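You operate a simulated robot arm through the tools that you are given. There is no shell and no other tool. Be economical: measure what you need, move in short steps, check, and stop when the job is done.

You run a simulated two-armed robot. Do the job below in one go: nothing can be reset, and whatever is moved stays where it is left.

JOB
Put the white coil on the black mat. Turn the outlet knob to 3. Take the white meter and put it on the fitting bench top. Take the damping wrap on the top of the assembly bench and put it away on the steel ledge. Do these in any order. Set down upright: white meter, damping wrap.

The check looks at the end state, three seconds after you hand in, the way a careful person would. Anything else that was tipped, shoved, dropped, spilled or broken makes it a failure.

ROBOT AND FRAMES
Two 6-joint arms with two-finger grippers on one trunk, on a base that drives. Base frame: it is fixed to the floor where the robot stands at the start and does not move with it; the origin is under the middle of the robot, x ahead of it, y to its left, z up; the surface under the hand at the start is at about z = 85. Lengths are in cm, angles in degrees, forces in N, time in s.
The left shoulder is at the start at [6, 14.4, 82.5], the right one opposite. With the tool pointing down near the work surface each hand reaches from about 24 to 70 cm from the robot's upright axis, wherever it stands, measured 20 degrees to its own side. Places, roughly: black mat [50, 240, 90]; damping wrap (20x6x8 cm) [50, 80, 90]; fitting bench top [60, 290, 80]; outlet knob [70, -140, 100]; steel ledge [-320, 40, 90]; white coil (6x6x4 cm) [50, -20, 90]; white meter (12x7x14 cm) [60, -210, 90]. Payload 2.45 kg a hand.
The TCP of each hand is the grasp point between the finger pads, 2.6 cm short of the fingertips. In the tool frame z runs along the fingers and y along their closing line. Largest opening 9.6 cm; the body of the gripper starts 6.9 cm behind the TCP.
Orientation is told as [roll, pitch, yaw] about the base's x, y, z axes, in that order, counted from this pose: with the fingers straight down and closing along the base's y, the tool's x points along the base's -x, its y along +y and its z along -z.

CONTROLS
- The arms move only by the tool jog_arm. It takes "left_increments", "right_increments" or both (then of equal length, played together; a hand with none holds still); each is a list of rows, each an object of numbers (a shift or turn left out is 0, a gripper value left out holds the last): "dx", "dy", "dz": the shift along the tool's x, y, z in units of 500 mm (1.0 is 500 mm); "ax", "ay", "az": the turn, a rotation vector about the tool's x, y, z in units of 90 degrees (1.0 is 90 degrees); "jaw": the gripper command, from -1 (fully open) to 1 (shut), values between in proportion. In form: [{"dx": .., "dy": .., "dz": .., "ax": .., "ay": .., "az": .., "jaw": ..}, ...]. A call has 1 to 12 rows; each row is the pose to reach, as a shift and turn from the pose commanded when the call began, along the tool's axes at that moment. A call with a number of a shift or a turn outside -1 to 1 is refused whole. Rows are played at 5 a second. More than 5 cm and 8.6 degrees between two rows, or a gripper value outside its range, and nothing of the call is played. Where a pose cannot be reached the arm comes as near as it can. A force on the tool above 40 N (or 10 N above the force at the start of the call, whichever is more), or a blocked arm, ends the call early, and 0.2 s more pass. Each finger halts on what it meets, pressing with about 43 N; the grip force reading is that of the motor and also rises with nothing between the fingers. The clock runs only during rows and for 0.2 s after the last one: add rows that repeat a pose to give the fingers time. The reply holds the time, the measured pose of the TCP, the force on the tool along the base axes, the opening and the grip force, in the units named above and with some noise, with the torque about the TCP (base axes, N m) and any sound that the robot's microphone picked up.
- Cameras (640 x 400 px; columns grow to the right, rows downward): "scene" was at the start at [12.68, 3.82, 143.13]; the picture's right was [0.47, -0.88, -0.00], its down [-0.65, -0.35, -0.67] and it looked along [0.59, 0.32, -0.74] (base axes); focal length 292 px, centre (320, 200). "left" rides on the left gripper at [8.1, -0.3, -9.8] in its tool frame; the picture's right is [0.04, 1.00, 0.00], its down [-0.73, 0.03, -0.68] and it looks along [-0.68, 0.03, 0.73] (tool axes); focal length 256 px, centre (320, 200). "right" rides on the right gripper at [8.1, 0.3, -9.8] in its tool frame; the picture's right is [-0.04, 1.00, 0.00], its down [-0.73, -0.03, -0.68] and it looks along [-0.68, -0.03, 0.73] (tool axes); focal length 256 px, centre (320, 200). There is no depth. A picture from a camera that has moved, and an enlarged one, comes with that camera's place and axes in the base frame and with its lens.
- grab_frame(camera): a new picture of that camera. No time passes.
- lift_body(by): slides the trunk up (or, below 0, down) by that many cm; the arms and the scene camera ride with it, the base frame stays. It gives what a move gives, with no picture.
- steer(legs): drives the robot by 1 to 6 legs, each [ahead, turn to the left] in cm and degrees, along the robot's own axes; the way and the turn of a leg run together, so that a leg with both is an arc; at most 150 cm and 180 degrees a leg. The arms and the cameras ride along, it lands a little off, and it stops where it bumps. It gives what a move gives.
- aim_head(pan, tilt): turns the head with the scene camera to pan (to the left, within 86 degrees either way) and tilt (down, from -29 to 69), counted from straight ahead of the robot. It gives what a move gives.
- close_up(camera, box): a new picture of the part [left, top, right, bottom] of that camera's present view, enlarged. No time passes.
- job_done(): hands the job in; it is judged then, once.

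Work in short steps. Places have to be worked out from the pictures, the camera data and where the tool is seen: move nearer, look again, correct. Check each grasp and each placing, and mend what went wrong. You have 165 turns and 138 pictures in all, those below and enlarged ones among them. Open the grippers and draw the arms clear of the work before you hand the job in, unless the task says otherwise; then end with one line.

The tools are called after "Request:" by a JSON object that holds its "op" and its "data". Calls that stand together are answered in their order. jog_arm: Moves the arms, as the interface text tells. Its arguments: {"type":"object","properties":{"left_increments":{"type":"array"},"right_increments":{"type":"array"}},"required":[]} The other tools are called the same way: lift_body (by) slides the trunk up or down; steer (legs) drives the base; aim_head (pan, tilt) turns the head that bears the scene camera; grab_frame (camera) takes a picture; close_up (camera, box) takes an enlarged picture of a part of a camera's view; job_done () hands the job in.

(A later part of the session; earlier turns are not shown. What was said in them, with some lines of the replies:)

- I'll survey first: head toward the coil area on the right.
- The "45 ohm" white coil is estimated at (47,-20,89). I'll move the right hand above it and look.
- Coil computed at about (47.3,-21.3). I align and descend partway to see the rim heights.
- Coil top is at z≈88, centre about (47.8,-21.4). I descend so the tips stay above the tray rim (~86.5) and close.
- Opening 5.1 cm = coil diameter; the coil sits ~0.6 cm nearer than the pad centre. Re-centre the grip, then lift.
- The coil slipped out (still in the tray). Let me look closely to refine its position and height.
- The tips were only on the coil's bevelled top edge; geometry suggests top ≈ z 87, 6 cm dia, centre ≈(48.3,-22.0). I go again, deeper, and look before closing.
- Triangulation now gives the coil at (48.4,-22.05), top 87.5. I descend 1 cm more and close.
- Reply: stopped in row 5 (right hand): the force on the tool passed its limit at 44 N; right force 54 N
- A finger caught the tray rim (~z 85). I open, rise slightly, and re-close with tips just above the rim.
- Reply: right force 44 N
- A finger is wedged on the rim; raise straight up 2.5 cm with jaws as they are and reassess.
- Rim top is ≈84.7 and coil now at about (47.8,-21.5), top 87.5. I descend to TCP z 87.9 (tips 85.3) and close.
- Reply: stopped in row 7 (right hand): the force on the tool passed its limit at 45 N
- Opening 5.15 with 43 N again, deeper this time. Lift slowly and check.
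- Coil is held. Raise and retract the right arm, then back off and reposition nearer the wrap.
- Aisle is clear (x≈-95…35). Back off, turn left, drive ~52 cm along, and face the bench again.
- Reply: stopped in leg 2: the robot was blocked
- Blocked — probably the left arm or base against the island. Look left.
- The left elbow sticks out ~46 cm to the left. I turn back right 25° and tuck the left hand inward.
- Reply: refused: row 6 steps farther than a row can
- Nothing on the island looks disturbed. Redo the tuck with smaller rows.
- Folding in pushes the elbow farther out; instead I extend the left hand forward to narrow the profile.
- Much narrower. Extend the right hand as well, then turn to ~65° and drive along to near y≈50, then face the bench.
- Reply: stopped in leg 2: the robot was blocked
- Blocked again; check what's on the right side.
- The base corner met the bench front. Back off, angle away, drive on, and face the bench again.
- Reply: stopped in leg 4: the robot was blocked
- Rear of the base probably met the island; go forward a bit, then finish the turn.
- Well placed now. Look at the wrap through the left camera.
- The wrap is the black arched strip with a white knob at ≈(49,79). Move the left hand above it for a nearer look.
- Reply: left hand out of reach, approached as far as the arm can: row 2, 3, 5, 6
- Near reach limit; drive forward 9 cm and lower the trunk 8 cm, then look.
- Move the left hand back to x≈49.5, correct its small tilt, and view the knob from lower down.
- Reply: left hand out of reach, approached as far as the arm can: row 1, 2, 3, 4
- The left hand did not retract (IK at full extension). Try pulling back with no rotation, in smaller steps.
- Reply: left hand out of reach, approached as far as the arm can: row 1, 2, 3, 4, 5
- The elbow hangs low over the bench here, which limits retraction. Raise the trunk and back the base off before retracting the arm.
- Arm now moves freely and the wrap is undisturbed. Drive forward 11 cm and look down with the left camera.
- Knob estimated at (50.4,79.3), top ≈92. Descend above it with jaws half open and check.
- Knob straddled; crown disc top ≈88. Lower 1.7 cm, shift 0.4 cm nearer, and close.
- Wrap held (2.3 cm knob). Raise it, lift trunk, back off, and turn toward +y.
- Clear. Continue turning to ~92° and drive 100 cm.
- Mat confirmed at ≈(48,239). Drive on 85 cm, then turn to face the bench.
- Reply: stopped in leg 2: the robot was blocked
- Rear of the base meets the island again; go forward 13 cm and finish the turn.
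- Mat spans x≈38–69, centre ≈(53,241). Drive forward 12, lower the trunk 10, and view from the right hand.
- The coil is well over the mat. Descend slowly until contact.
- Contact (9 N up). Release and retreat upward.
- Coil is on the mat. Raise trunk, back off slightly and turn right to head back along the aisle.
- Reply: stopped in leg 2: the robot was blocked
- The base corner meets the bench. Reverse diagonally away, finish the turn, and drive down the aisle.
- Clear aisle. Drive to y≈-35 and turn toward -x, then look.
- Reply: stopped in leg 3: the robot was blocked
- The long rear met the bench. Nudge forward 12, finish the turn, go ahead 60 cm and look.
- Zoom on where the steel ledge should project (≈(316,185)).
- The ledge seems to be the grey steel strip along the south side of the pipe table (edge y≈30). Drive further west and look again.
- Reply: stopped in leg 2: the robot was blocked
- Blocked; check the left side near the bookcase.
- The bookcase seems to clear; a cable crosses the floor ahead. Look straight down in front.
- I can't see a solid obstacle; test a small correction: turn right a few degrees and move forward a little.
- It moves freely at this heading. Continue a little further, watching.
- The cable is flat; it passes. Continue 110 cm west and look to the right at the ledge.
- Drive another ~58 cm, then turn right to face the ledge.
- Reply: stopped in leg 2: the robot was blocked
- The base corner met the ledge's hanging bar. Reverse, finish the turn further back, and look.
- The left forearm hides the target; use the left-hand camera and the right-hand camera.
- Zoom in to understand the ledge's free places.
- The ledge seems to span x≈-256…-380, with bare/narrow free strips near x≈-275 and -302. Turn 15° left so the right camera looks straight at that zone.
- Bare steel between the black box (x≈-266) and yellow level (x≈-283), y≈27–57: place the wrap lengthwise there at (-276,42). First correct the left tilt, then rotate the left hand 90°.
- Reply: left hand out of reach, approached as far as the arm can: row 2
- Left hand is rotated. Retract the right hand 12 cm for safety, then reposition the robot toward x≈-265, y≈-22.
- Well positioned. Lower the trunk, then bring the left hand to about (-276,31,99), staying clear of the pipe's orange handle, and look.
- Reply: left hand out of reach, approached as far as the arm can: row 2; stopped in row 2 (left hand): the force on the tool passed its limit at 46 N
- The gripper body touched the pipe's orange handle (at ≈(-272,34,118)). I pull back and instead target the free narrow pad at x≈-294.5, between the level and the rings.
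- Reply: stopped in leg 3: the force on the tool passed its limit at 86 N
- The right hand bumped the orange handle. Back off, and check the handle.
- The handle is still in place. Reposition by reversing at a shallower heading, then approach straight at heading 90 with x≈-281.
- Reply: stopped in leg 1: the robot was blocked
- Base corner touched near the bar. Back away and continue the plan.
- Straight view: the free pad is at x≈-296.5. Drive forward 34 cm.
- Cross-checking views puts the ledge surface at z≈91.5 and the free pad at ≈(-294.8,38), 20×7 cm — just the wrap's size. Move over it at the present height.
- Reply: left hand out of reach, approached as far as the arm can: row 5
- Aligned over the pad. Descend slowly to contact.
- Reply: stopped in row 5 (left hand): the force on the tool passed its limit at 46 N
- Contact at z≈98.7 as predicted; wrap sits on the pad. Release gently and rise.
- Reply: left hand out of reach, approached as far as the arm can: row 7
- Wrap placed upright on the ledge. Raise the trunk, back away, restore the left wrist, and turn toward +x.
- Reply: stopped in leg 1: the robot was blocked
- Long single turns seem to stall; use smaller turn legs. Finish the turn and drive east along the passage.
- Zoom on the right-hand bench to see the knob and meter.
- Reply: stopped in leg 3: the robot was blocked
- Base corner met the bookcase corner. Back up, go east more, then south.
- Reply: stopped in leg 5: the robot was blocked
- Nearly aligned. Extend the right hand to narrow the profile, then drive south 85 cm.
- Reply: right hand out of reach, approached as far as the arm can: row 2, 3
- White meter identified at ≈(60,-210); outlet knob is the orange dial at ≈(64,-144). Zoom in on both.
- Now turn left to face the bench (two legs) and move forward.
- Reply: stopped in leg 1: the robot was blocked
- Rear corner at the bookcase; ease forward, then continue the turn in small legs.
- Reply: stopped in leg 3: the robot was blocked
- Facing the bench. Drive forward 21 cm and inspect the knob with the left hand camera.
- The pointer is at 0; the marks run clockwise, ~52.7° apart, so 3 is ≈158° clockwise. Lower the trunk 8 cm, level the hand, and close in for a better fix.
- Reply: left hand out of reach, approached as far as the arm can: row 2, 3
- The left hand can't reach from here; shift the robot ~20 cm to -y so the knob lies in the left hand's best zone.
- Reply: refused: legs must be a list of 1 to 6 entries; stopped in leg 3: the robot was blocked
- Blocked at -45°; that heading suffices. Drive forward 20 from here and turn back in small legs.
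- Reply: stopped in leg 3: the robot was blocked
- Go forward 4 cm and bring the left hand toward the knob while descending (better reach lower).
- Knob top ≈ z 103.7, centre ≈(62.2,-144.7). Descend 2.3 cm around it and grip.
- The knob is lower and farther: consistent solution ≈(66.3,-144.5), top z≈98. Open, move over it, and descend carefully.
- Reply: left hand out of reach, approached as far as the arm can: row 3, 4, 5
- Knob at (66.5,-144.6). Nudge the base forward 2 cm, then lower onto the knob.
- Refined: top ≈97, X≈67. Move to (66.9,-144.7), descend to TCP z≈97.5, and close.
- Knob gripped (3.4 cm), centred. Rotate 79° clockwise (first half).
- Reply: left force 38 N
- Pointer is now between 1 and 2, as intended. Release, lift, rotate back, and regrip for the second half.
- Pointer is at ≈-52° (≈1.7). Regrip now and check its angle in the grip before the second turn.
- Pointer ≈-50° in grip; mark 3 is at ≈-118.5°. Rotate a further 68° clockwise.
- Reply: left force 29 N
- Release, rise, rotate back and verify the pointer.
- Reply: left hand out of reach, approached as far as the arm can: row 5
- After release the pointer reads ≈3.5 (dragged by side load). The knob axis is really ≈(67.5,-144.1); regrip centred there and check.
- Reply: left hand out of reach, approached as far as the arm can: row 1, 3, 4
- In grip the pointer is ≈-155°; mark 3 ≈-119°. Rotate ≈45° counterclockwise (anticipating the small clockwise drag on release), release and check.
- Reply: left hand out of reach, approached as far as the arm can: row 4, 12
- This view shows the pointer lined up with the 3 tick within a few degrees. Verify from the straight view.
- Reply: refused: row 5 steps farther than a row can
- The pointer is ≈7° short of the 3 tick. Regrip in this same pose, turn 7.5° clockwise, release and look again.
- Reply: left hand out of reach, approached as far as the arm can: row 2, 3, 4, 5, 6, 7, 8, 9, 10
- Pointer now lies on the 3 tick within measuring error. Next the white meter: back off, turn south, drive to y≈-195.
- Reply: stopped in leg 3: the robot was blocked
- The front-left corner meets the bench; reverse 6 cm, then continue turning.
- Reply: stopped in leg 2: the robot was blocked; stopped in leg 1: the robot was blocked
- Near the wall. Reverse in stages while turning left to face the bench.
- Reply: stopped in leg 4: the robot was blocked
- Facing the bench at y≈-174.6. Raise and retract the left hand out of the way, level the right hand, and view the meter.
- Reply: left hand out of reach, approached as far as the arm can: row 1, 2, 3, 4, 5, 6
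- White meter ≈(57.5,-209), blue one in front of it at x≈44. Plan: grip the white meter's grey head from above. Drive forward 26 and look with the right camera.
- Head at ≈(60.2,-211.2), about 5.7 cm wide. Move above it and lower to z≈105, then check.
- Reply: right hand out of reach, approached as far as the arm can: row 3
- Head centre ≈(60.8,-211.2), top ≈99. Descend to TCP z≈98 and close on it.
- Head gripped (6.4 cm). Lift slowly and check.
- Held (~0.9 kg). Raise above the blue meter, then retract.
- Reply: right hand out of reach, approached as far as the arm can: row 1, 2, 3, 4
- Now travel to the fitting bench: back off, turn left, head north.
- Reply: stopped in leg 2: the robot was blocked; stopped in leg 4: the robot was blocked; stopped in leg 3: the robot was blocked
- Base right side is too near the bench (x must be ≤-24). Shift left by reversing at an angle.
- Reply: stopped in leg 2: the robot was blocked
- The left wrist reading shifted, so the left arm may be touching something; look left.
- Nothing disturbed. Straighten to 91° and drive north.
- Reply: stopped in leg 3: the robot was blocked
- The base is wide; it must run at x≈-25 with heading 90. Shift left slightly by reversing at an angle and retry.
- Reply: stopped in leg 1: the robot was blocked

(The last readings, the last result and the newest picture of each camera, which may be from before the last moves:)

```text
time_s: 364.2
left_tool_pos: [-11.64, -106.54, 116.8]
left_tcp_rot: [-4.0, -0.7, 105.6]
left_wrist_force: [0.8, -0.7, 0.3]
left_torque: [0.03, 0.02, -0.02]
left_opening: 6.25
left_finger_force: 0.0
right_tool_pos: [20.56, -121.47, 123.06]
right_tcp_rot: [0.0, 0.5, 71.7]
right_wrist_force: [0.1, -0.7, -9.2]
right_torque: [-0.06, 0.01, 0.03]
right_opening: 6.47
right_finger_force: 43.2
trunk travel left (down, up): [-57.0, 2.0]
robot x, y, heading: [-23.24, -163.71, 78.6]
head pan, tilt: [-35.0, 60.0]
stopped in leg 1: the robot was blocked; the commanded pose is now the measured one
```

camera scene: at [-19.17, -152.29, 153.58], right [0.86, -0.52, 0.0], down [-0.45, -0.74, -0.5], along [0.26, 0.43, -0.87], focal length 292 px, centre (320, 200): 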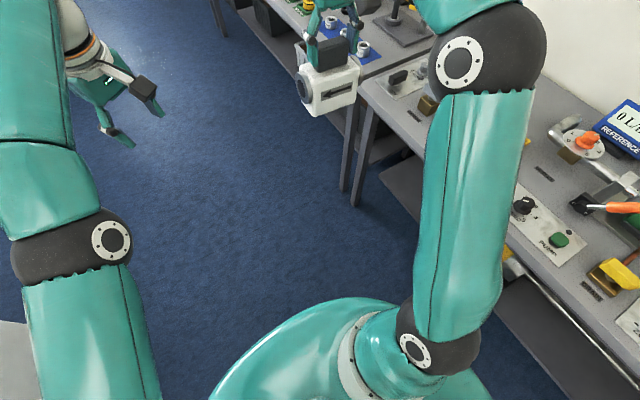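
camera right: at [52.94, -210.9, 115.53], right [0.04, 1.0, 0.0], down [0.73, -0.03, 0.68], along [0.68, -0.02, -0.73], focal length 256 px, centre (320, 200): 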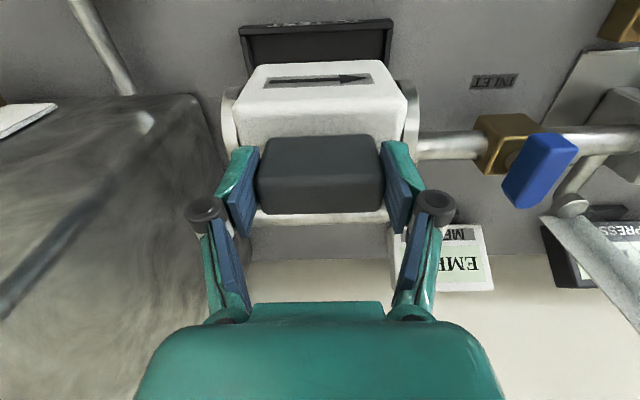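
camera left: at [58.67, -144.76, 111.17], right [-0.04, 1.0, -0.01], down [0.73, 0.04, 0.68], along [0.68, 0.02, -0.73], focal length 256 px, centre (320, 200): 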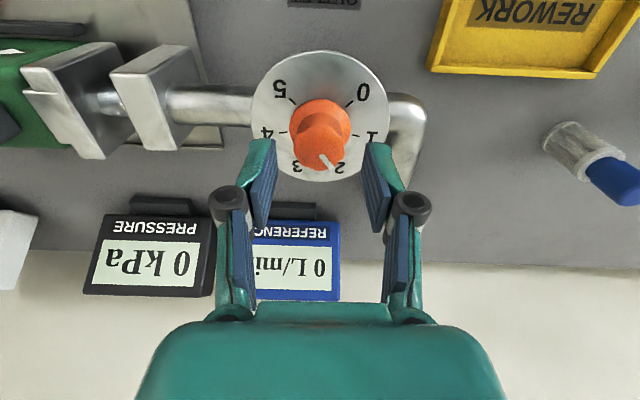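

Request:
{"op": "steer", "data": {"legs": [[-14, 0], [0, 10], [150, 0]]}}

```text
time_s: 367.5
left_tool_pos: [-24.56, -112.11, 117.02]
left_tcp_rot: [-4.5, -0.7, 115.9]
left_wrist_force: [0.8, 0.9, -0.6]
left_torque: [-0.07, 0.06, 0.0]
left_opening: 6.24
left_finger_force: 0.1
right_tool_pos: [9.67, -121.2, 123.05]
right_tcp_rot: [0.0, 0.8, 81.8]
right_wrist_force: [0.3, 2.0, -10.8]
right_torque: [-0.11, 0.05, 0.0]
right_opening: 6.43
right_finger_force: 42.9
trunk travel left (down, up): [-57.0, 2.0]
robot x, y, heading: [-25.23, -171.2, 90.7]
head pan, tilt: [-35.0, 60.0]
stopped in leg 3: the robot was blocked; the commanded pose is now the measured one
```

The wide rear cannot pass between bookcase and bench at this heading; I must leave the way I came in: face south, reverse out. First turn back right in small legs.

Request:
{"op": "steer", "data": {"legs": [[-4, 0], [0, -22], [0, -22], [0, -20], [0, -14], [0, -14]]}}

```text
time_s: 369.3
left_tool_pos: [-11.98, -119.58, 117.19]
left_tcp_rot: [-3.3, 0.1, 102.3]
left_wrist_force: [1.2, -0.4, -0.7]
left_torque: [0.0, 0.04, 0.0]
left_opening: 6.24
left_finger_force: 0.2
right_tool_pos: [19.95, -135.24, 123.19]
right_tcp_rot: [0.1, 0.8, 68.5]
right_wrist_force: [0.4, -0.8, -9.2]
right_torque: [-0.04, 0.01, 0.02]
right_opening: 6.47
right_finger_force: 42.9
trunk travel left (down, up): [-57.0, 2.0]
robot x, y, heading: [-26.05, -175.3, 77.8]
head pan, tilt: [-35.0, 60.0]
stopped in leg 2: the robot was blocked; the commanded pose is now the measured one
```

Request:
{"op": "steer", "data": {"legs": [[-10, 0], [0, -20], [0, -20], [0, -20], [0, -17]]}}

```text
time_s: 371.3
left_tool_pos: [-3.6, -133.46, 117.27]
left_tcp_rot: [-3.3, -0.1, 90.8]
left_wrist_force: [0.2, -0.3, -0.5]
left_torque: [0.03, 0.01, 0.01]
left_opening: 6.23
left_finger_force: 0.0
right_tool_pos: [24.49, -155.25, 123.25]
right_tcp_rot: [0.1, 0.7, 56.9]
right_wrist_force: [1.4, -0.5, -8.7]
right_torque: [-0.04, 0.01, 0.01]
right_opening: 6.45
right_finger_force: 42.6
trunk travel left (down, up): [-57.0, 2.0]
robot x, y, heading: [-29.21, -184.33, 65.9]
head pan, tilt: [-35.0, 60.0]
stopped in leg 2: the robot was blocked; the commanded pose is now the measured one
```

Request:
{"op": "steer", "data": {"legs": [[-6, 0], [0, -18], [-4, 0], [0, -18], [0, -15], [0, -15]]}}

```text
time_s: 374.1
left_tool_pos: [6.95, -154.23, 117.78]
left_tcp_rot: [-6.9, -1.5, 72.7]
left_wrist_force: [1.1, -0.4, -0.3]
left_torque: [0.08, 0.07, 0.0]
left_opening: 6.22
left_finger_force: 0.1
right_tool_pos: [26.19, -184.06, 123.24]
right_tcp_rot: [0.4, 1.0, 37.3]
right_wrist_force: [1.5, -1.2, -9.3]
right_torque: [-0.03, 0.05, 0.01]
right_opening: 6.48
right_finger_force: 43.0
trunk travel left (down, up): [-57.0, 2.0]
robot x, y, heading: [-34.94, -192.24, 48.4]
head pan, tilt: [-35.0, 60.0]
stopped in leg 4: the robot was blocked; the commanded pose is now the measured one
```

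Request:
{"op": "steer", "data": {"legs": [[-2, 0], [0, -16], [0, -16], [0, -16]]}}

```text
time_s: 375.7
left_tool_pos: [12.54, -165.3, 117.92]
left_tcp_rot: [-6.9, -1.4, 60.3]
left_wrist_force: [1.3, -1.1, -0.5]
left_torque: [0.04, 0.02, 0.0]
left_opening: 6.24
left_finger_force: 0.1
right_tool_pos: [24.92, -198.47, 123.28]
right_tcp_rot: [0.3, 1.1, 24.9]
right_wrist_force: [0.6, -0.9, -8.6]
right_torque: [0.0, 0.03, -0.02]
right_opening: 6.45
right_finger_force: 43.2
trunk travel left (down, up): [-57.0, 2.0]
robot x, y, heading: [-37.17, -193.17, 36.2]
head pan, tilt: [-35.0, 60.0]
stopped in leg 2: the robot was blocked; the commanded pose is now the measured one
```

Request:
{"op": "steer", "data": {"legs": [[6, 0], [0, -15], [0, -15], [0, -8]]}}

```text
time_s: 379.5
left_tool_pos: [23.81, -196.81, 116.49]
left_tcp_rot: [-5.7, 0.0, 23.1]
left_wrist_force: [1.1, -0.6, -0.8]
left_torque: [0.07, 0.01, -0.01]
left_opening: 6.22
left_finger_force: 0.0
right_tool_pos: [13.96, -231.87, 122.98]
right_tcp_rot: [0.5, 1.2, -13.3]
right_wrist_force: [0.4, -0.8, -9.3]
right_torque: [0.04, 0.06, 0.04]
right_opening: 6.47
right_finger_force: 43.4
trunk travel left (down, up): [-57.0, 2.0]
robot x, y, heading: [-31.65, -186.4, -2.5]
head pan, tilt: [-35.0, 60.0]
stopped in leg 4: the robot was blocked; the commanded pose is now the measured one
```

Request:
{"op": "steer", "data": {"legs": [[3, 0], [0, -20], [0, -19], [8, 0], [0, -18]]}}

```text
time_s: 381.4
left_tool_pos: [22.16, -207.78, 118.99]
left_tcp_rot: [-5.9, 0.8, 10.1]
left_wrist_force: [-0.8, 1.2, 0.4]
left_torque: [0.0, -0.02, -0.01]
left_opening: 6.25
left_finger_force: 0.0
right_tool_pos: [2.7, -242.2, 123.25]
right_tcp_rot: [0.4, 1.2, -28.9]
right_wrist_force: [-1.1, -0.6, -8.6]
right_torque: [0.07, 0.0, 0.01]
right_opening: 6.46
right_finger_force: 42.7
trunk travel left (down, up): [-57.0, 2.0]
robot x, y, heading: [-28.53, -184.97, -17.9]
head pan, tilt: [-35.0, 60.0]
stopped in leg 2: the robot was blocked; the commanded pose is now the measured one
```

Request:
{"op": "steer", "data": {"legs": [[5, 0], [0, -12], [0, -12], [4, 0], [0, -15], [0, -15]]}}

```text
time_s: 383.2
left_tool_pos: [21.06, -219.09, 119.3]
left_tcp_rot: [-5.9, 0.7, -2.0]
left_wrist_force: [0.7, -0.6, 0.0]
left_torque: [0.05, 0.01, -0.01]
left_opening: 6.24
left_finger_force: 0.1
right_tool_pos: [-4.82, -248.69, 123.3]
right_tcp_rot: [0.5, 1.3, -40.6]
right_wrist_force: [0.4, -0.3, -9.1]
right_torque: [0.01, 0.01, 0.04]
right_opening: 6.48
right_finger_force: 42.4
trunk travel left (down, up): [-57.0, 2.0]
robot x, y, heading: [-23.25, -186.11, -30.0]
head pan, tilt: [-35.0, 60.0]
stopped in leg 2: the robot was blocked; the commanded pose is now the measured one
```

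Turn legs seem to be flagged "blocked" even at target, perhaps because the left arm sits at its reach limit. Bring the left arm to a comfortable pose.

Request:
{"op": "jog_arm", "data": {"left_increments": [{"dx": -0.02, "dy": 0.08, "az": 0.06, "ax": -0.03}, {"dx": -0.05, "dy": 0.16, "az": 0.12, "ax": -0.06}, {"dx": -0.08, "dy": 0.24, "az": 0.18, "ax": -0.06}, {"dx": -0.1, "dy": 0.32, "az": 0.24, "ax": -0.06}, {"dx": -0.12, "dy": 0.4, "az": 0.3, "ax": -0.06}]}}

Request:
{"op": "steer", "data": {"legs": [[4, 0], [0, -15], [0, -15]]}}

```text
time_s: 384.4
left_tool_pos: [27.77, -199.36, 117.28]
left_tcp_rot: [-0.6, -0.8, -29.0]
left_wrist_force: [0.6, 0.1, 0.4]
left_torque: [-0.04, -0.03, 0.01]
left_opening: 6.24
left_finger_force: 0.0
right_tool_pos: [-4.6, -248.53, 123.56]
right_tcp_rot: [0.3, 1.3, -40.6]
right_wrist_force: [0.9, 0.8, -9.0]
right_torque: [0.05, 0.04, 0.02]
right_opening: 6.47
right_finger_force: 42.7
trunk travel left (down, up): [-57.0, 2.0]
robot x, y, heading: [-23.31, -185.96, -29.5]
head pan, tilt: [-35.0, 60.0]
```

```text
time_s: 387.2
left_tool_pos: [19.21, -223.79, 117.45]
left_tcp_rot: [-0.4, -0.8, -56.7]
left_wrist_force: [-1.1, -0.5, -0.5]
left_torque: [0.04, -0.01, -0.02]
left_opening: 6.23
left_finger_force: 0.1
right_tool_pos: [-32.48, -252.24, 123.07]
right_tcp_rot: [0.6, 1.7, -68.4]
right_wrist_force: [-1.3, -0.2, -9.2]
right_torque: [0.06, 0.02, 0.04]
right_opening: 6.46
right_finger_force: 43.3
trunk travel left (down, up): [-57.0, 2.0]
robot x, y, heading: [-18.06, -187.6, -58.1]
head pan, tilt: [-35.0, 60.0]
stopped in leg 3: the robot was blocked; the commanded pose is now the measured one
```

Request:
{"op": "steer", "data": {"legs": [[0, -20]]}}

Request:
{"op": "steer", "data": {"legs": [[-60, 0]]}}

```text
time_s: 388.8
left_tool_pos: [4.36, -234.7, 117.4]
left_tcp_rot: [-0.6, -0.9, -77.0]
left_wrist_force: [0.3, 0.0, -0.3]
left_torque: [-0.01, -0.03, 0.0]
left_opening: 6.24
left_finger_force: 0.1
right_tool_pos: [-53.82, -243.03, 123.24]
right_tcp_rot: [0.5, 1.2, -88.6]
right_wrist_force: [-0.4, 0.8, -9.4]
right_torque: [0.03, -0.01, -0.01]
right_opening: 6.47
right_finger_force: 43.1
trunk travel left (down, up): [-57.0, 2.0]
robot x, y, heading: [-16.35, -186.83, -78.2]
head pan, tilt: [-35.0, 60.0]
```

```text
time_s: 392.3
left_tool_pos: [-7.85, -175.63, 117.38]
left_tcp_rot: [-0.5, -1.0, -77.3]
left_wrist_force: [-0.5, 0.4, -0.6]
left_torque: [-0.02, -0.01, 0.0]
left_opening: 6.25
left_finger_force: 0.0
right_tool_pos: [-66.19, -183.75, 123.23]
right_tcp_rot: [0.4, 1.1, -88.9]
right_wrist_force: [0.0, 0.3, -8.7]
right_torque: [0.05, 0.04, -0.04]
right_opening: 6.48
right_finger_force: 43.4
trunk travel left (down, up): [-57.0, 2.0]
robot x, y, heading: [-28.3, -127.79, -78.5]
head pan, tilt: [-35.0, 60.0]
```

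Through the tight spot. Bring the right hand inward 13 cm to clear the bookcase items, then continue reversing.

Request:
{"op": "jog_arm", "data": {"right_increments": [{"dy": 0.08}, {"dy": 0.16}, {"dy": 0.26}]}}

Request:
{"op": "steer", "data": {"legs": [[0, -8]]}}

Request:
{"op": "steer", "data": {"legs": [[-110, 0]]}}

```text
time_s: 393.1
left_tool_pos: [-7.61, -175.74, 117.42]
left_tcp_rot: [-0.5, -0.9, -77.3]
left_wrist_force: [0.5, -0.5, -0.2]
left_torque: [0.02, 0.05, -0.02]
left_opening: 6.22
left_finger_force: 0.0
right_tool_pos: [-52.94, -183.62, 123.33]
right_tcp_rot: [0.3, 1.2, -89.0]
right_wrist_force: [1.4, -0.9, -9.2]
right_torque: [0.08, -0.01, -0.02]
right_opening: 6.49
right_finger_force: 43.0
trunk travel left (down, up): [-57.0, 2.0]
robot x, y, heading: [-28.11, -127.91, -78.5]
head pan, tilt: [-35.0, 60.0]
```

```text
time_s: 394.1
left_tool_pos: [-14.91, -178.15, 117.42]
left_tcp_rot: [-0.5, -0.9, -85.4]
left_wrist_force: [-0.1, -0.6, -0.7]
left_torque: [-0.01, 0.0, 0.0]
left_opening: 6.27
left_finger_force: 0.0
right_tool_pos: [-60.84, -179.59, 123.36]
right_tcp_rot: [0.4, 1.2, -97.0]
right_wrist_force: [0.7, 0.3, -9.0]
right_torque: [0.08, 0.0, -0.02]
right_opening: 6.47
right_finger_force: 43.2
trunk travel left (down, up): [-57.0, 2.0]
robot x, y, heading: [-27.69, -127.92, -86.9]
head pan, tilt: [-35.0, 60.0]
```

```text
time_s: 399.9
left_tool_pos: [-20.98, -66.31, 117.61]
left_tcp_rot: [-0.5, -0.8, -86.0]
left_wrist_force: [0.4, 0.5, -0.3]
left_torque: [0.0, 0.0, 0.01]
left_opening: 6.27
left_finger_force: 0.1
right_tool_pos: [-67.05, -67.27, 123.3]
right_tcp_rot: [0.4, 1.2, -97.6]
right_wrist_force: [-1.1, -0.1, -8.7]
right_torque: [0.05, 0.03, 0.0]
right_opening: 6.49
right_finger_force: 42.7
trunk travel left (down, up): [-57.0, 2.0]
robot x, y, heading: [-33.37, -15.95, -87.6]
head pan, tilt: [-35.0, 60.0]
```

Continue reversing north along the aisle in single legs.

Request:
{"op": "steer", "data": {"legs": [[0, -5]]}}

Request:
{"op": "steer", "data": {"legs": [[-140, 0]]}}

Request:
{"op": "steer", "data": {"legs": [[-130, 0]]}}

```text
time_s: 400.9
left_tool_pos: [-25.56, -67.18, 117.68]
left_tcp_rot: [-0.4, -1.0, -91.0]
left_wrist_force: [0.5, 0.2, -0.1]
left_torque: [-0.06, -0.04, 0.0]
left_opening: 6.26
left_finger_force: 0.1
right_tool_pos: [-71.36, -63.93, 123.47]
right_tcp_rot: [0.4, 1.3, -102.6]
right_wrist_force: [-0.6, -0.6, -8.0]
right_torque: [0.07, -0.02, 0.02]
right_opening: 6.47
right_finger_force: 43.0
trunk travel left (down, up): [-57.0, 2.0]
robot x, y, heading: [-32.76, -16.06, -92.5]
head pan, tilt: [-35.0, 60.0]
```

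```text
time_s: 407.9
left_tool_pos: [-19.57, 72.75, 117.62]
left_tcp_rot: [-0.5, -0.9, -90.5]
left_wrist_force: [0.1, 0.6, 0.9]
left_torque: [-0.01, -0.01, 0.0]
left_opening: 6.24
left_finger_force: 0.1
right_tool_pos: [-65.47, 75.45, 123.33]
right_tcp_rot: [0.3, 1.3, -102.1]
right_wrist_force: [-0.6, 0.8, -8.4]
right_torque: [0.05, -0.01, -0.02]
right_opening: 6.47
right_finger_force: 43.1
trunk travel left (down, up): [-57.0, 2.0]
robot x, y, heading: [-27.44, 123.78, -91.7]
head pan, tilt: [-35.0, 60.0]
```

```text
time_s: 414.7
left_tool_pos: [-14.81, 205.12, 117.66]
left_tcp_rot: [-0.6, -1.0, -90.8]
left_wrist_force: [-0.2, -0.4, 0.3]
left_torque: [-0.04, -0.01, 0.02]
left_opening: 6.23
left_finger_force: 0.0
right_tool_pos: [-60.82, 208.08, 123.36]
right_tcp_rot: [0.4, 1.3, -102.3]
right_wrist_force: [0.1, 0.8, -9.0]
right_torque: [0.08, -0.03, -0.02]
right_opening: 6.45
right_finger_force: 43.0
trunk travel left (down, up): [-57.0, 2.0]
robot x, y, heading: [-22.0, 256.21, -92.4]
head pan, tilt: [-35.0, 60.0]
```

Continue back to y≈303, then turn toward the bench in small legs.

Request:
{"op": "steer", "data": {"legs": [[-46, 2]]}}

Request:
{"op": "steer", "data": {"legs": [[0, 25], [0, 22]]}}

Request:
{"op": "steer", "data": {"legs": [[0, 22], [0, 20]]}}

```text
time_s: 417.4
left_tool_pos: [-12.07, 250.28, 117.78]
left_tcp_rot: [-0.6, -0.9, -88.9]
left_wrist_force: [-0.4, 0.6, -0.3]
left_torque: [-0.03, 0.0, 0.02]
left_opening: 6.25
left_finger_force: 0.0
right_tool_pos: [-58.01, 251.48, 123.46]
right_tcp_rot: [0.4, 1.2, -100.3]
right_wrist_force: [0.1, 0.7, -8.2]
right_torque: [0.05, -0.04, -0.01]
right_opening: 6.46
right_finger_force: 43.4
trunk travel left (down, up): [-57.0, 2.0]
robot x, y, heading: [-21.17, 301.13, -90.3]
head pan, tilt: [-35.0, 60.0]
```

```text
time_s: 420.5
left_tool_pos: [22.24, 272.82, 117.73]
left_tcp_rot: [-0.4, -0.9, -42.2]
left_wrist_force: [0.2, 0.1, -0.3]
left_torque: [0.02, 0.0, 0.0]
left_opening: 6.23
left_finger_force: 0.0
right_tool_pos: [-10.31, 240.27, 123.53]
right_tcp_rot: [0.4, 1.3, -53.8]
right_wrist_force: [0.1, 0.6, -9.0]
right_torque: [0.07, 0.04, 0.01]
right_opening: 6.46
right_finger_force: 43.0
trunk travel left (down, up): [-57.0, 2.0]
robot x, y, heading: [-23.96, 298.39, -43.7]
head pan, tilt: [-35.0, 60.0]
```

```text
time_s: 423.4
left_tool_pos: [27.66, 310.54, 117.75]
left_tcp_rot: [-0.5, -0.9, 0.3]
left_wrist_force: [0.0, -0.5, 0.4]
left_torque: [0.01, 0.01, 0.0]
left_opening: 6.26
left_finger_force: 0.1
right_tool_pos: [25.36, 264.52, 123.45]
right_tcp_rot: [0.2, 1.3, -11.2]
right_wrist_force: [0.4, 0.0, -9.8]
right_torque: [0.02, 0.03, 0.02]
right_opening: 6.48
right_finger_force: 43.0
trunk travel left (down, up): [-57.0, 2.0]
robot x, y, heading: [-23.75, 294.55, -1.5]
head pan, tilt: [-35.0, 60.0]
```

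Facing the fitting bench. Look for a free spot.

Request:
{"op": "aim_head", "data": {"pan": -5, "tilt": 42}}

Request:
{"op": "grab_frame", "data": {"camera": "scene"}}

```text
time_s: 424.4
left_tool_pos: [27.46, 310.5, 117.91]
left_tcp_rot: [-0.6, -1.0, 0.2]
left_wrist_force: [0.5, 0.0, 0.5]
left_torque: [-0.01, -0.01, -0.01]
left_opening: 6.22
left_finger_force: 0.2
right_tool_pos: [25.43, 264.53, 123.52]
right_tcp_rot: [0.3, 1.3, -11.3]
right_wrist_force: [0.1, 0.3, -8.6]
right_torque: [-0.01, 0.05, -0.03]
right_opening: 6.47
right_finger_force: 42.9
trunk travel left (down, up): [-57.0, 2.0]
robot x, y, heading: [-24.14, 294.6, -1.8]
head pan, tilt: [-5.0, 42.0]
```

```text
9 pictures are left
camera scene: at [-9.6, 293.31, 155.95], right [-0.12, -0.99, 0.0], down [-0.67, 0.08, -0.74], along [0.74, -0.09, -0.67], focal length 292 px, centre (320, 200)
```

scene: 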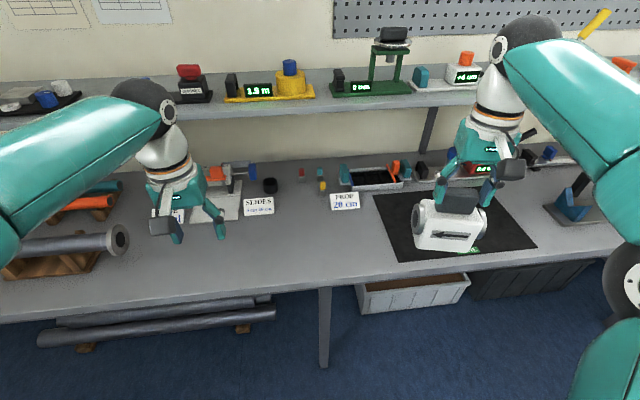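

Free bare area around (50,285). Move the left hand aside, drive forward 22, and bring the meter over the spot.

Request:
{"op": "jog_arm", "data": {"left_increments": [{"dx": 0.06, "dy": 0.05}, {"dx": 0.12, "dy": 0.1}, {"dx": 0.2, "dy": 0.12}]}}

Request:
{"op": "steer", "data": {"legs": [[22, 0]]}}

Request:
{"op": "jog_arm", "data": {"right_increments": [{"dx": 0.01, "dy": 0.08, "az": -0.04, "ay": -0.014}, {"dx": 0.02, "dy": 0.17, "az": -0.08, "ay": -0.014}, {"dx": 0.03, "dy": 0.26, "az": -0.125, "ay": -0.014}, {"dx": 0.04, "dy": 0.34, "az": -0.125, "ay": -0.014}, {"dx": 0.051, "dy": 0.42, "az": -0.125, "ay": -0.014}]}}

Request:
{"op": "grab_frame", "data": {"camera": "scene"}}

```text
time_s: 425.2
left_tool_pos: [17.22, 316.76, 117.51]
left_tcp_rot: [-0.5, -0.9, 0.4]
left_wrist_force: [0.4, 0.7, -0.6]
left_torque: [-0.03, -0.02, 0.02]
left_opening: 6.23
left_finger_force: 0.1
right_tool_pos: [25.18, 264.59, 123.65]
right_tcp_rot: [0.5, 1.2, -11.2]
right_wrist_force: [-0.8, 0.9, -8.9]
right_torque: [-0.01, 0.04, 0.01]
right_opening: 6.49
right_finger_force: 42.8
trunk travel left (down, up): [-57.0, 2.0]
robot x, y, heading: [-23.97, 294.29, -1.8]
head pan, tilt: [-5.0, 42.0]
```

```text
time_s: 426.8
left_tool_pos: [39.07, 316.09, 117.48]
left_tcp_rot: [-0.5, -0.8, 0.6]
left_wrist_force: [-0.5, 0.2, 0.5]
left_torque: [0.02, 0.05, 0.01]
left_opening: 6.23
left_finger_force: 0.0
right_tool_pos: [47.25, 264.23, 123.54]
right_tcp_rot: [0.2, 1.4, -11.0]
right_wrist_force: [1.1, 0.3, -9.2]
right_torque: [0.0, 0.09, 0.05]
right_opening: 6.48
right_finger_force: 43.3
trunk travel left (down, up): [-57.0, 2.0]
robot x, y, heading: [-2.81, 293.93, -1.7]
head pan, tilt: [-5.0, 42.0]
```

```text
time_s: 428.0
left_tool_pos: [39.04, 316.33, 117.5]
left_tcp_rot: [-0.6, -0.9, 0.6]
left_wrist_force: [1.6, 0.4, 0.5]
left_torque: [-0.05, 0.02, -0.06]
left_opening: 6.22
left_finger_force: 0.1
right_tool_pos: [48.57, 285.66, 123.8]
right_tcp_rot: [0.3, 0.0, 0.3]
right_wrist_force: [-0.1, 0.4, -9.1]
right_torque: [-0.05, 0.12, -0.01]
right_opening: 6.48
right_finger_force: 42.9
trunk travel left (down, up): [-57.0, 2.0]
robot x, y, heading: [-2.25, 293.85, -1.4]
head pan, tilt: [-5.0, 42.0]
```

```text
8 pictures are left
camera scene: at [11.96, 292.95, 155.95], right [-0.11, -0.99, 0.0], down [-0.67, 0.08, -0.74], along [0.74, -0.09, -0.67], focal length 292 px, centre (320, 200)
```

scene: 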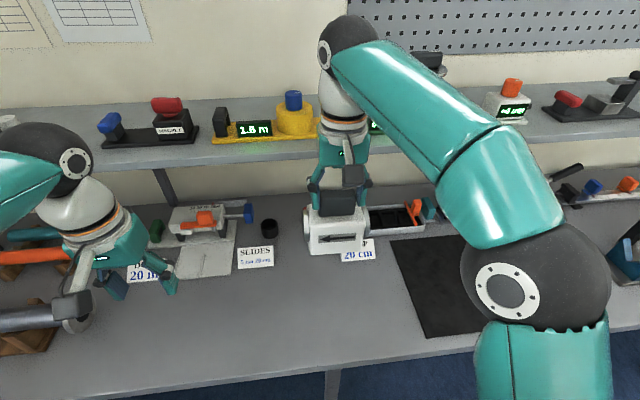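

Lower the trunk 10 cm, then lower the meter with the arm toward z≈100.

Request:
{"op": "lift_body", "data": {"by": -10}}

Request:
{"op": "jog_arm", "data": {"right_increments": [{"dz": 0.07}, {"dz": 0.14}, {"dz": 0.2}, {"dz": 0.24}]}}

Request:
{"op": "grab_frame", "data": {"camera": "scene"}}

```text
time_s: 429.4
left_tool_pos: [38.99, 316.02, 107.79]
left_tcp_rot: [-0.5, -1.0, 0.6]
left_wrist_force: [0.2, 0.3, -0.1]
left_torque: [0.0, 0.0, 0.02]
left_opening: 6.25
left_finger_force: 0.1
right_tool_pos: [48.6, 285.45, 113.84]
right_tcp_rot: [0.6, -0.1, 0.3]
right_wrist_force: [-0.6, -0.2, -8.4]
right_torque: [0.01, 0.1, -0.02]
right_opening: 6.45
right_finger_force: 43.0
trunk travel left (down, up): [-47.0, 12.0]
robot x, y, heading: [-2.32, 294.08, -1.6]
head pan, tilt: [-5.0, 42.0]
```

```text
time_s: 430.4
left_tool_pos: [38.98, 316.2, 107.76]
left_tcp_rot: [-0.6, -0.9, 0.6]
left_wrist_force: [-0.7, -0.2, -0.4]
left_torque: [-0.04, 0.01, 0.0]
left_opening: 6.23
left_finger_force: 0.1
right_tool_pos: [48.5, 285.39, 101.9]
right_tcp_rot: [0.5, -0.1, 0.3]
right_wrist_force: [0.7, -0.1, -8.7]
right_torque: [-0.03, 0.1, -0.01]
right_opening: 6.5
right_finger_force: 43.0
trunk travel left (down, up): [-47.0, 12.0]
robot x, y, heading: [-2.21, 293.86, -1.2]
head pan, tilt: [-5.0, 42.0]
```

```text
7 pictures are left
camera scene: at [11.93, 292.75, 145.96], right [-0.11, -0.99, 0.0], down [-0.67, 0.08, -0.74], along [0.74, -0.08, -0.67], focal length 292 px, centre (320, 200)
```

scene: 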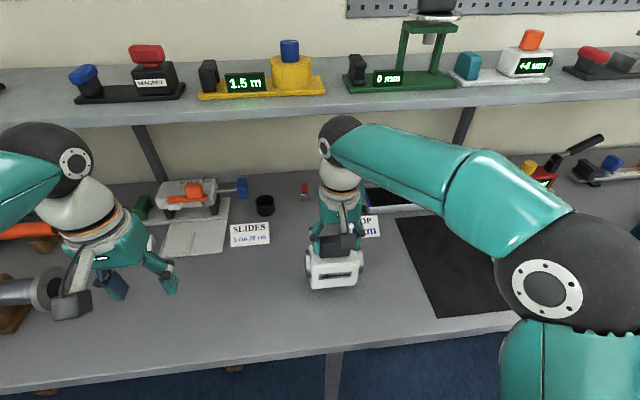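

Good, a bare place below. Descend slowly to contact.

Request:
{"op": "jog_arm", "data": {"right_increments": [{"dz": 0.03}, {"dz": 0.05}, {"dz": 0.062}, {"dz": 0.074}, {"dz": 0.084}, {"dz": 0.092}, {"dz": 0.1}, {"dz": 0.108}, {"dz": 0.116}, {"dz": 0.124}]}}

```text
time_s: 432.6
left_tool_pos: [38.7, 316.15, 107.92]
left_tcp_rot: [-0.7, -1.1, 0.7]
left_wrist_force: [-0.5, -0.2, 0.4]
left_torque: [0.0, 0.04, -0.01]
left_opening: 6.25
left_finger_force: 0.1
right_tool_pos: [48.34, 285.57, 95.88]
right_tcp_rot: [0.6, -0.5, 0.2]
right_wrist_force: [1.7, 0.4, 33.2]
right_torque: [0.0, 0.02, 0.03]
right_opening: 6.46
right_finger_force: 43.0
trunk travel left (down, up): [-47.0, 12.0]
robot x, y, heading: [-1.8, 294.08, -1.5]
head pan, tilt: [-5.0, 42.0]
```

Firm contact at z≈95.9. Ease up 3 mm, release and rise.

Request:
{"op": "jog_arm", "data": {"right_increments": [{"dz": -0.006}, {"dz": -0.008, "jaw": 0.2}, {"dz": -0.008, "jaw": -0.4}, {"dz": -0.008, "jaw": -1}, {"dz": -0.008, "jaw": -1}, {"dz": -0.06, "jaw": -1}, {"dz": -0.14, "jaw": -1}, {"dz": -0.23, "jaw": -1}, {"dz": -0.32, "jaw": -1}]}}

Request:
{"op": "grab_frame", "data": {"camera": "scene"}}

```text
time_s: 434.6
left_tool_pos: [38.88, 316.24, 107.61]
left_tcp_rot: [-0.7, -1.0, 0.7]
left_wrist_force: [0.1, 0.3, 0.4]
left_torque: [-0.04, -0.02, 0.01]
left_opening: 6.28
left_finger_force: 0.0
right_tool_pos: [48.45, 285.31, 111.67]
right_tcp_rot: [0.4, 0.0, 0.3]
right_wrist_force: [-0.9, -0.2, -0.2]
right_torque: [-0.03, 0.0, 0.01]
right_opening: 9.59
right_finger_force: 0.2
trunk travel left (down, up): [-47.0, 12.0]
robot x, y, heading: [-2.2, 293.73, -1.4]
head pan, tilt: [-5.0, 42.0]
```

```text
6 pictures are left
camera scene: at [11.83, 292.79, 145.96], right [-0.11, -0.99, 0.0], down [-0.67, 0.08, -0.74], along [0.74, -0.08, -0.67], focal length 292 px, centre (320, 200)
```

scene: 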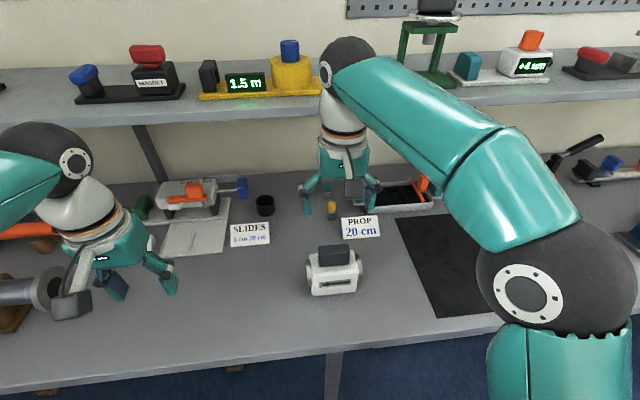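

Meter stands upright on the fitting bench. Draw clear: raise, back off, and take a last look at the mat and meter.

Request:
{"op": "lift_body", "data": {"by": 8}}

Request:
{"op": "steer", "data": {"legs": [[-18, 0]]}}

Request:
{"op": "aim_head", "data": {"pan": -22, "tilt": 38}}

Request:
{"op": "grab_frame", "data": {"camera": "scene"}}

```text
time_s: 435.7
left_tool_pos: [38.86, 316.21, 115.66]
left_tcp_rot: [-0.5, -0.9, 0.6]
left_wrist_force: [-0.3, -0.1, -0.8]
left_torque: [-0.01, 0.01, -0.01]
left_opening: 6.24
left_finger_force: 0.2
right_tool_pos: [48.45, 285.28, 119.77]
right_tcp_rot: [0.3, -0.1, 0.3]
right_wrist_force: [-0.2, 0.0, -0.2]
right_torque: [-0.02, -0.04, -0.01]
right_opening: 9.6
right_finger_force: 0.0
trunk travel left (down, up): [-55.0, 4.0]
robot x, y, heading: [-2.22, 294.07, -1.6]
head pan, tilt: [-5.0, 42.0]
```

```text
time_s: 437.3
left_tool_pos: [20.74, 316.57, 115.73]
left_tcp_rot: [-0.4, -1.1, 0.6]
left_wrist_force: [0.0, 0.2, -0.5]
left_torque: [-0.01, -0.07, 0.01]
left_opening: 6.22
left_finger_force: 0.1
right_tool_pos: [30.29, 285.96, 119.76]
right_tcp_rot: [0.5, -0.2, 0.3]
right_wrist_force: [-0.3, 0.6, -0.1]
right_torque: [0.01, -0.05, -0.01]
right_opening: 9.6
right_finger_force: 0.0
trunk travel left (down, up): [-55.0, 4.0]
robot x, y, heading: [-20.15, 294.15, -1.5]
head pan, tilt: [-5.0, 42.0]
```

```text
time_s: 438.1
left_tool_pos: [20.9, 316.67, 115.74]
left_tcp_rot: [-0.5, -1.0, 0.6]
left_wrist_force: [-0.1, 0.3, -0.4]
left_torque: [0.02, -0.02, 0.02]
left_opening: 6.25
left_finger_force: 0.0
right_tool_pos: [30.48, 285.83, 119.67]
right_tcp_rot: [0.4, -0.1, 0.4]
right_wrist_force: [-0.2, -0.5, 0.2]
right_torque: [-0.01, 0.0, -0.05]
right_opening: 9.6
right_finger_force: 0.1
trunk travel left (down, up): [-55.0, 4.0]
robot x, y, heading: [-20.13, 294.57, -1.6]
head pan, tilt: [-22.0, 38.0]
```

```text
5 pictures are left
camera scene: at [-6.53, 290.76, 154.56], right [-0.4, -0.92, 0.0], down [-0.57, 0.25, -0.79], along [0.72, -0.31, -0.62], focal length 292 px, centre (320, 200)
```

scene: 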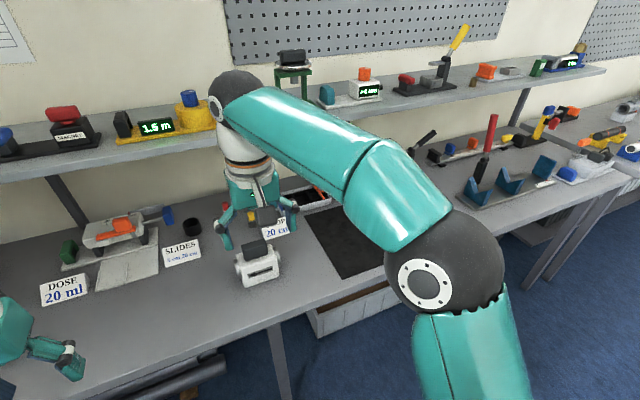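

Everything is in place; open the left gripper fully and hand in.

Request:
{"op": "jog_arm", "data": {"left_increments": [{"jaw": -1}, {"jaw": -1}, {"jaw": -1}]}}

Request:
{"op": "job_done", "data": {}}

```text
time_s: 438.9
left_tool_pos: [20.87, 316.77, 115.69]
left_tcp_rot: [-0.5, -0.9, 0.5]
left_wrist_force: [0.1, -0.3, 0.8]
left_torque: [-0.01, -0.01, 0.04]
left_opening: 9.59
left_finger_force: 0.0
right_tool_pos: [30.49, 285.89, 119.82]
right_tcp_rot: [0.5, -0.1, 0.2]
right_wrist_force: [0.1, -0.3, -0.3]
right_torque: [0.0, 0.01, -0.01]
right_opening: 9.6
right_finger_force: 0.0
trunk travel left (down, up): [-55.0, 4.0]
robot x, y, heading: [-20.66, 294.32, -1.7]
head pan, tilt: [-22.0, 38.0]
```

```text
The job is handed in.
```

Job handed in: the coil is on the black mat, the knob pointer is within about 5° of the 3 mark, the meter is upright on the fitting bench top, and the wrap is upright on the steel ledge. On the way the arms bumped the pipe's orange handle twice (46 N and 86 N) and the base touched furniture several times; the handle was still in place and I saw nothing moved, but I did not re-check everything, and the arm hid the coil in my last picture.
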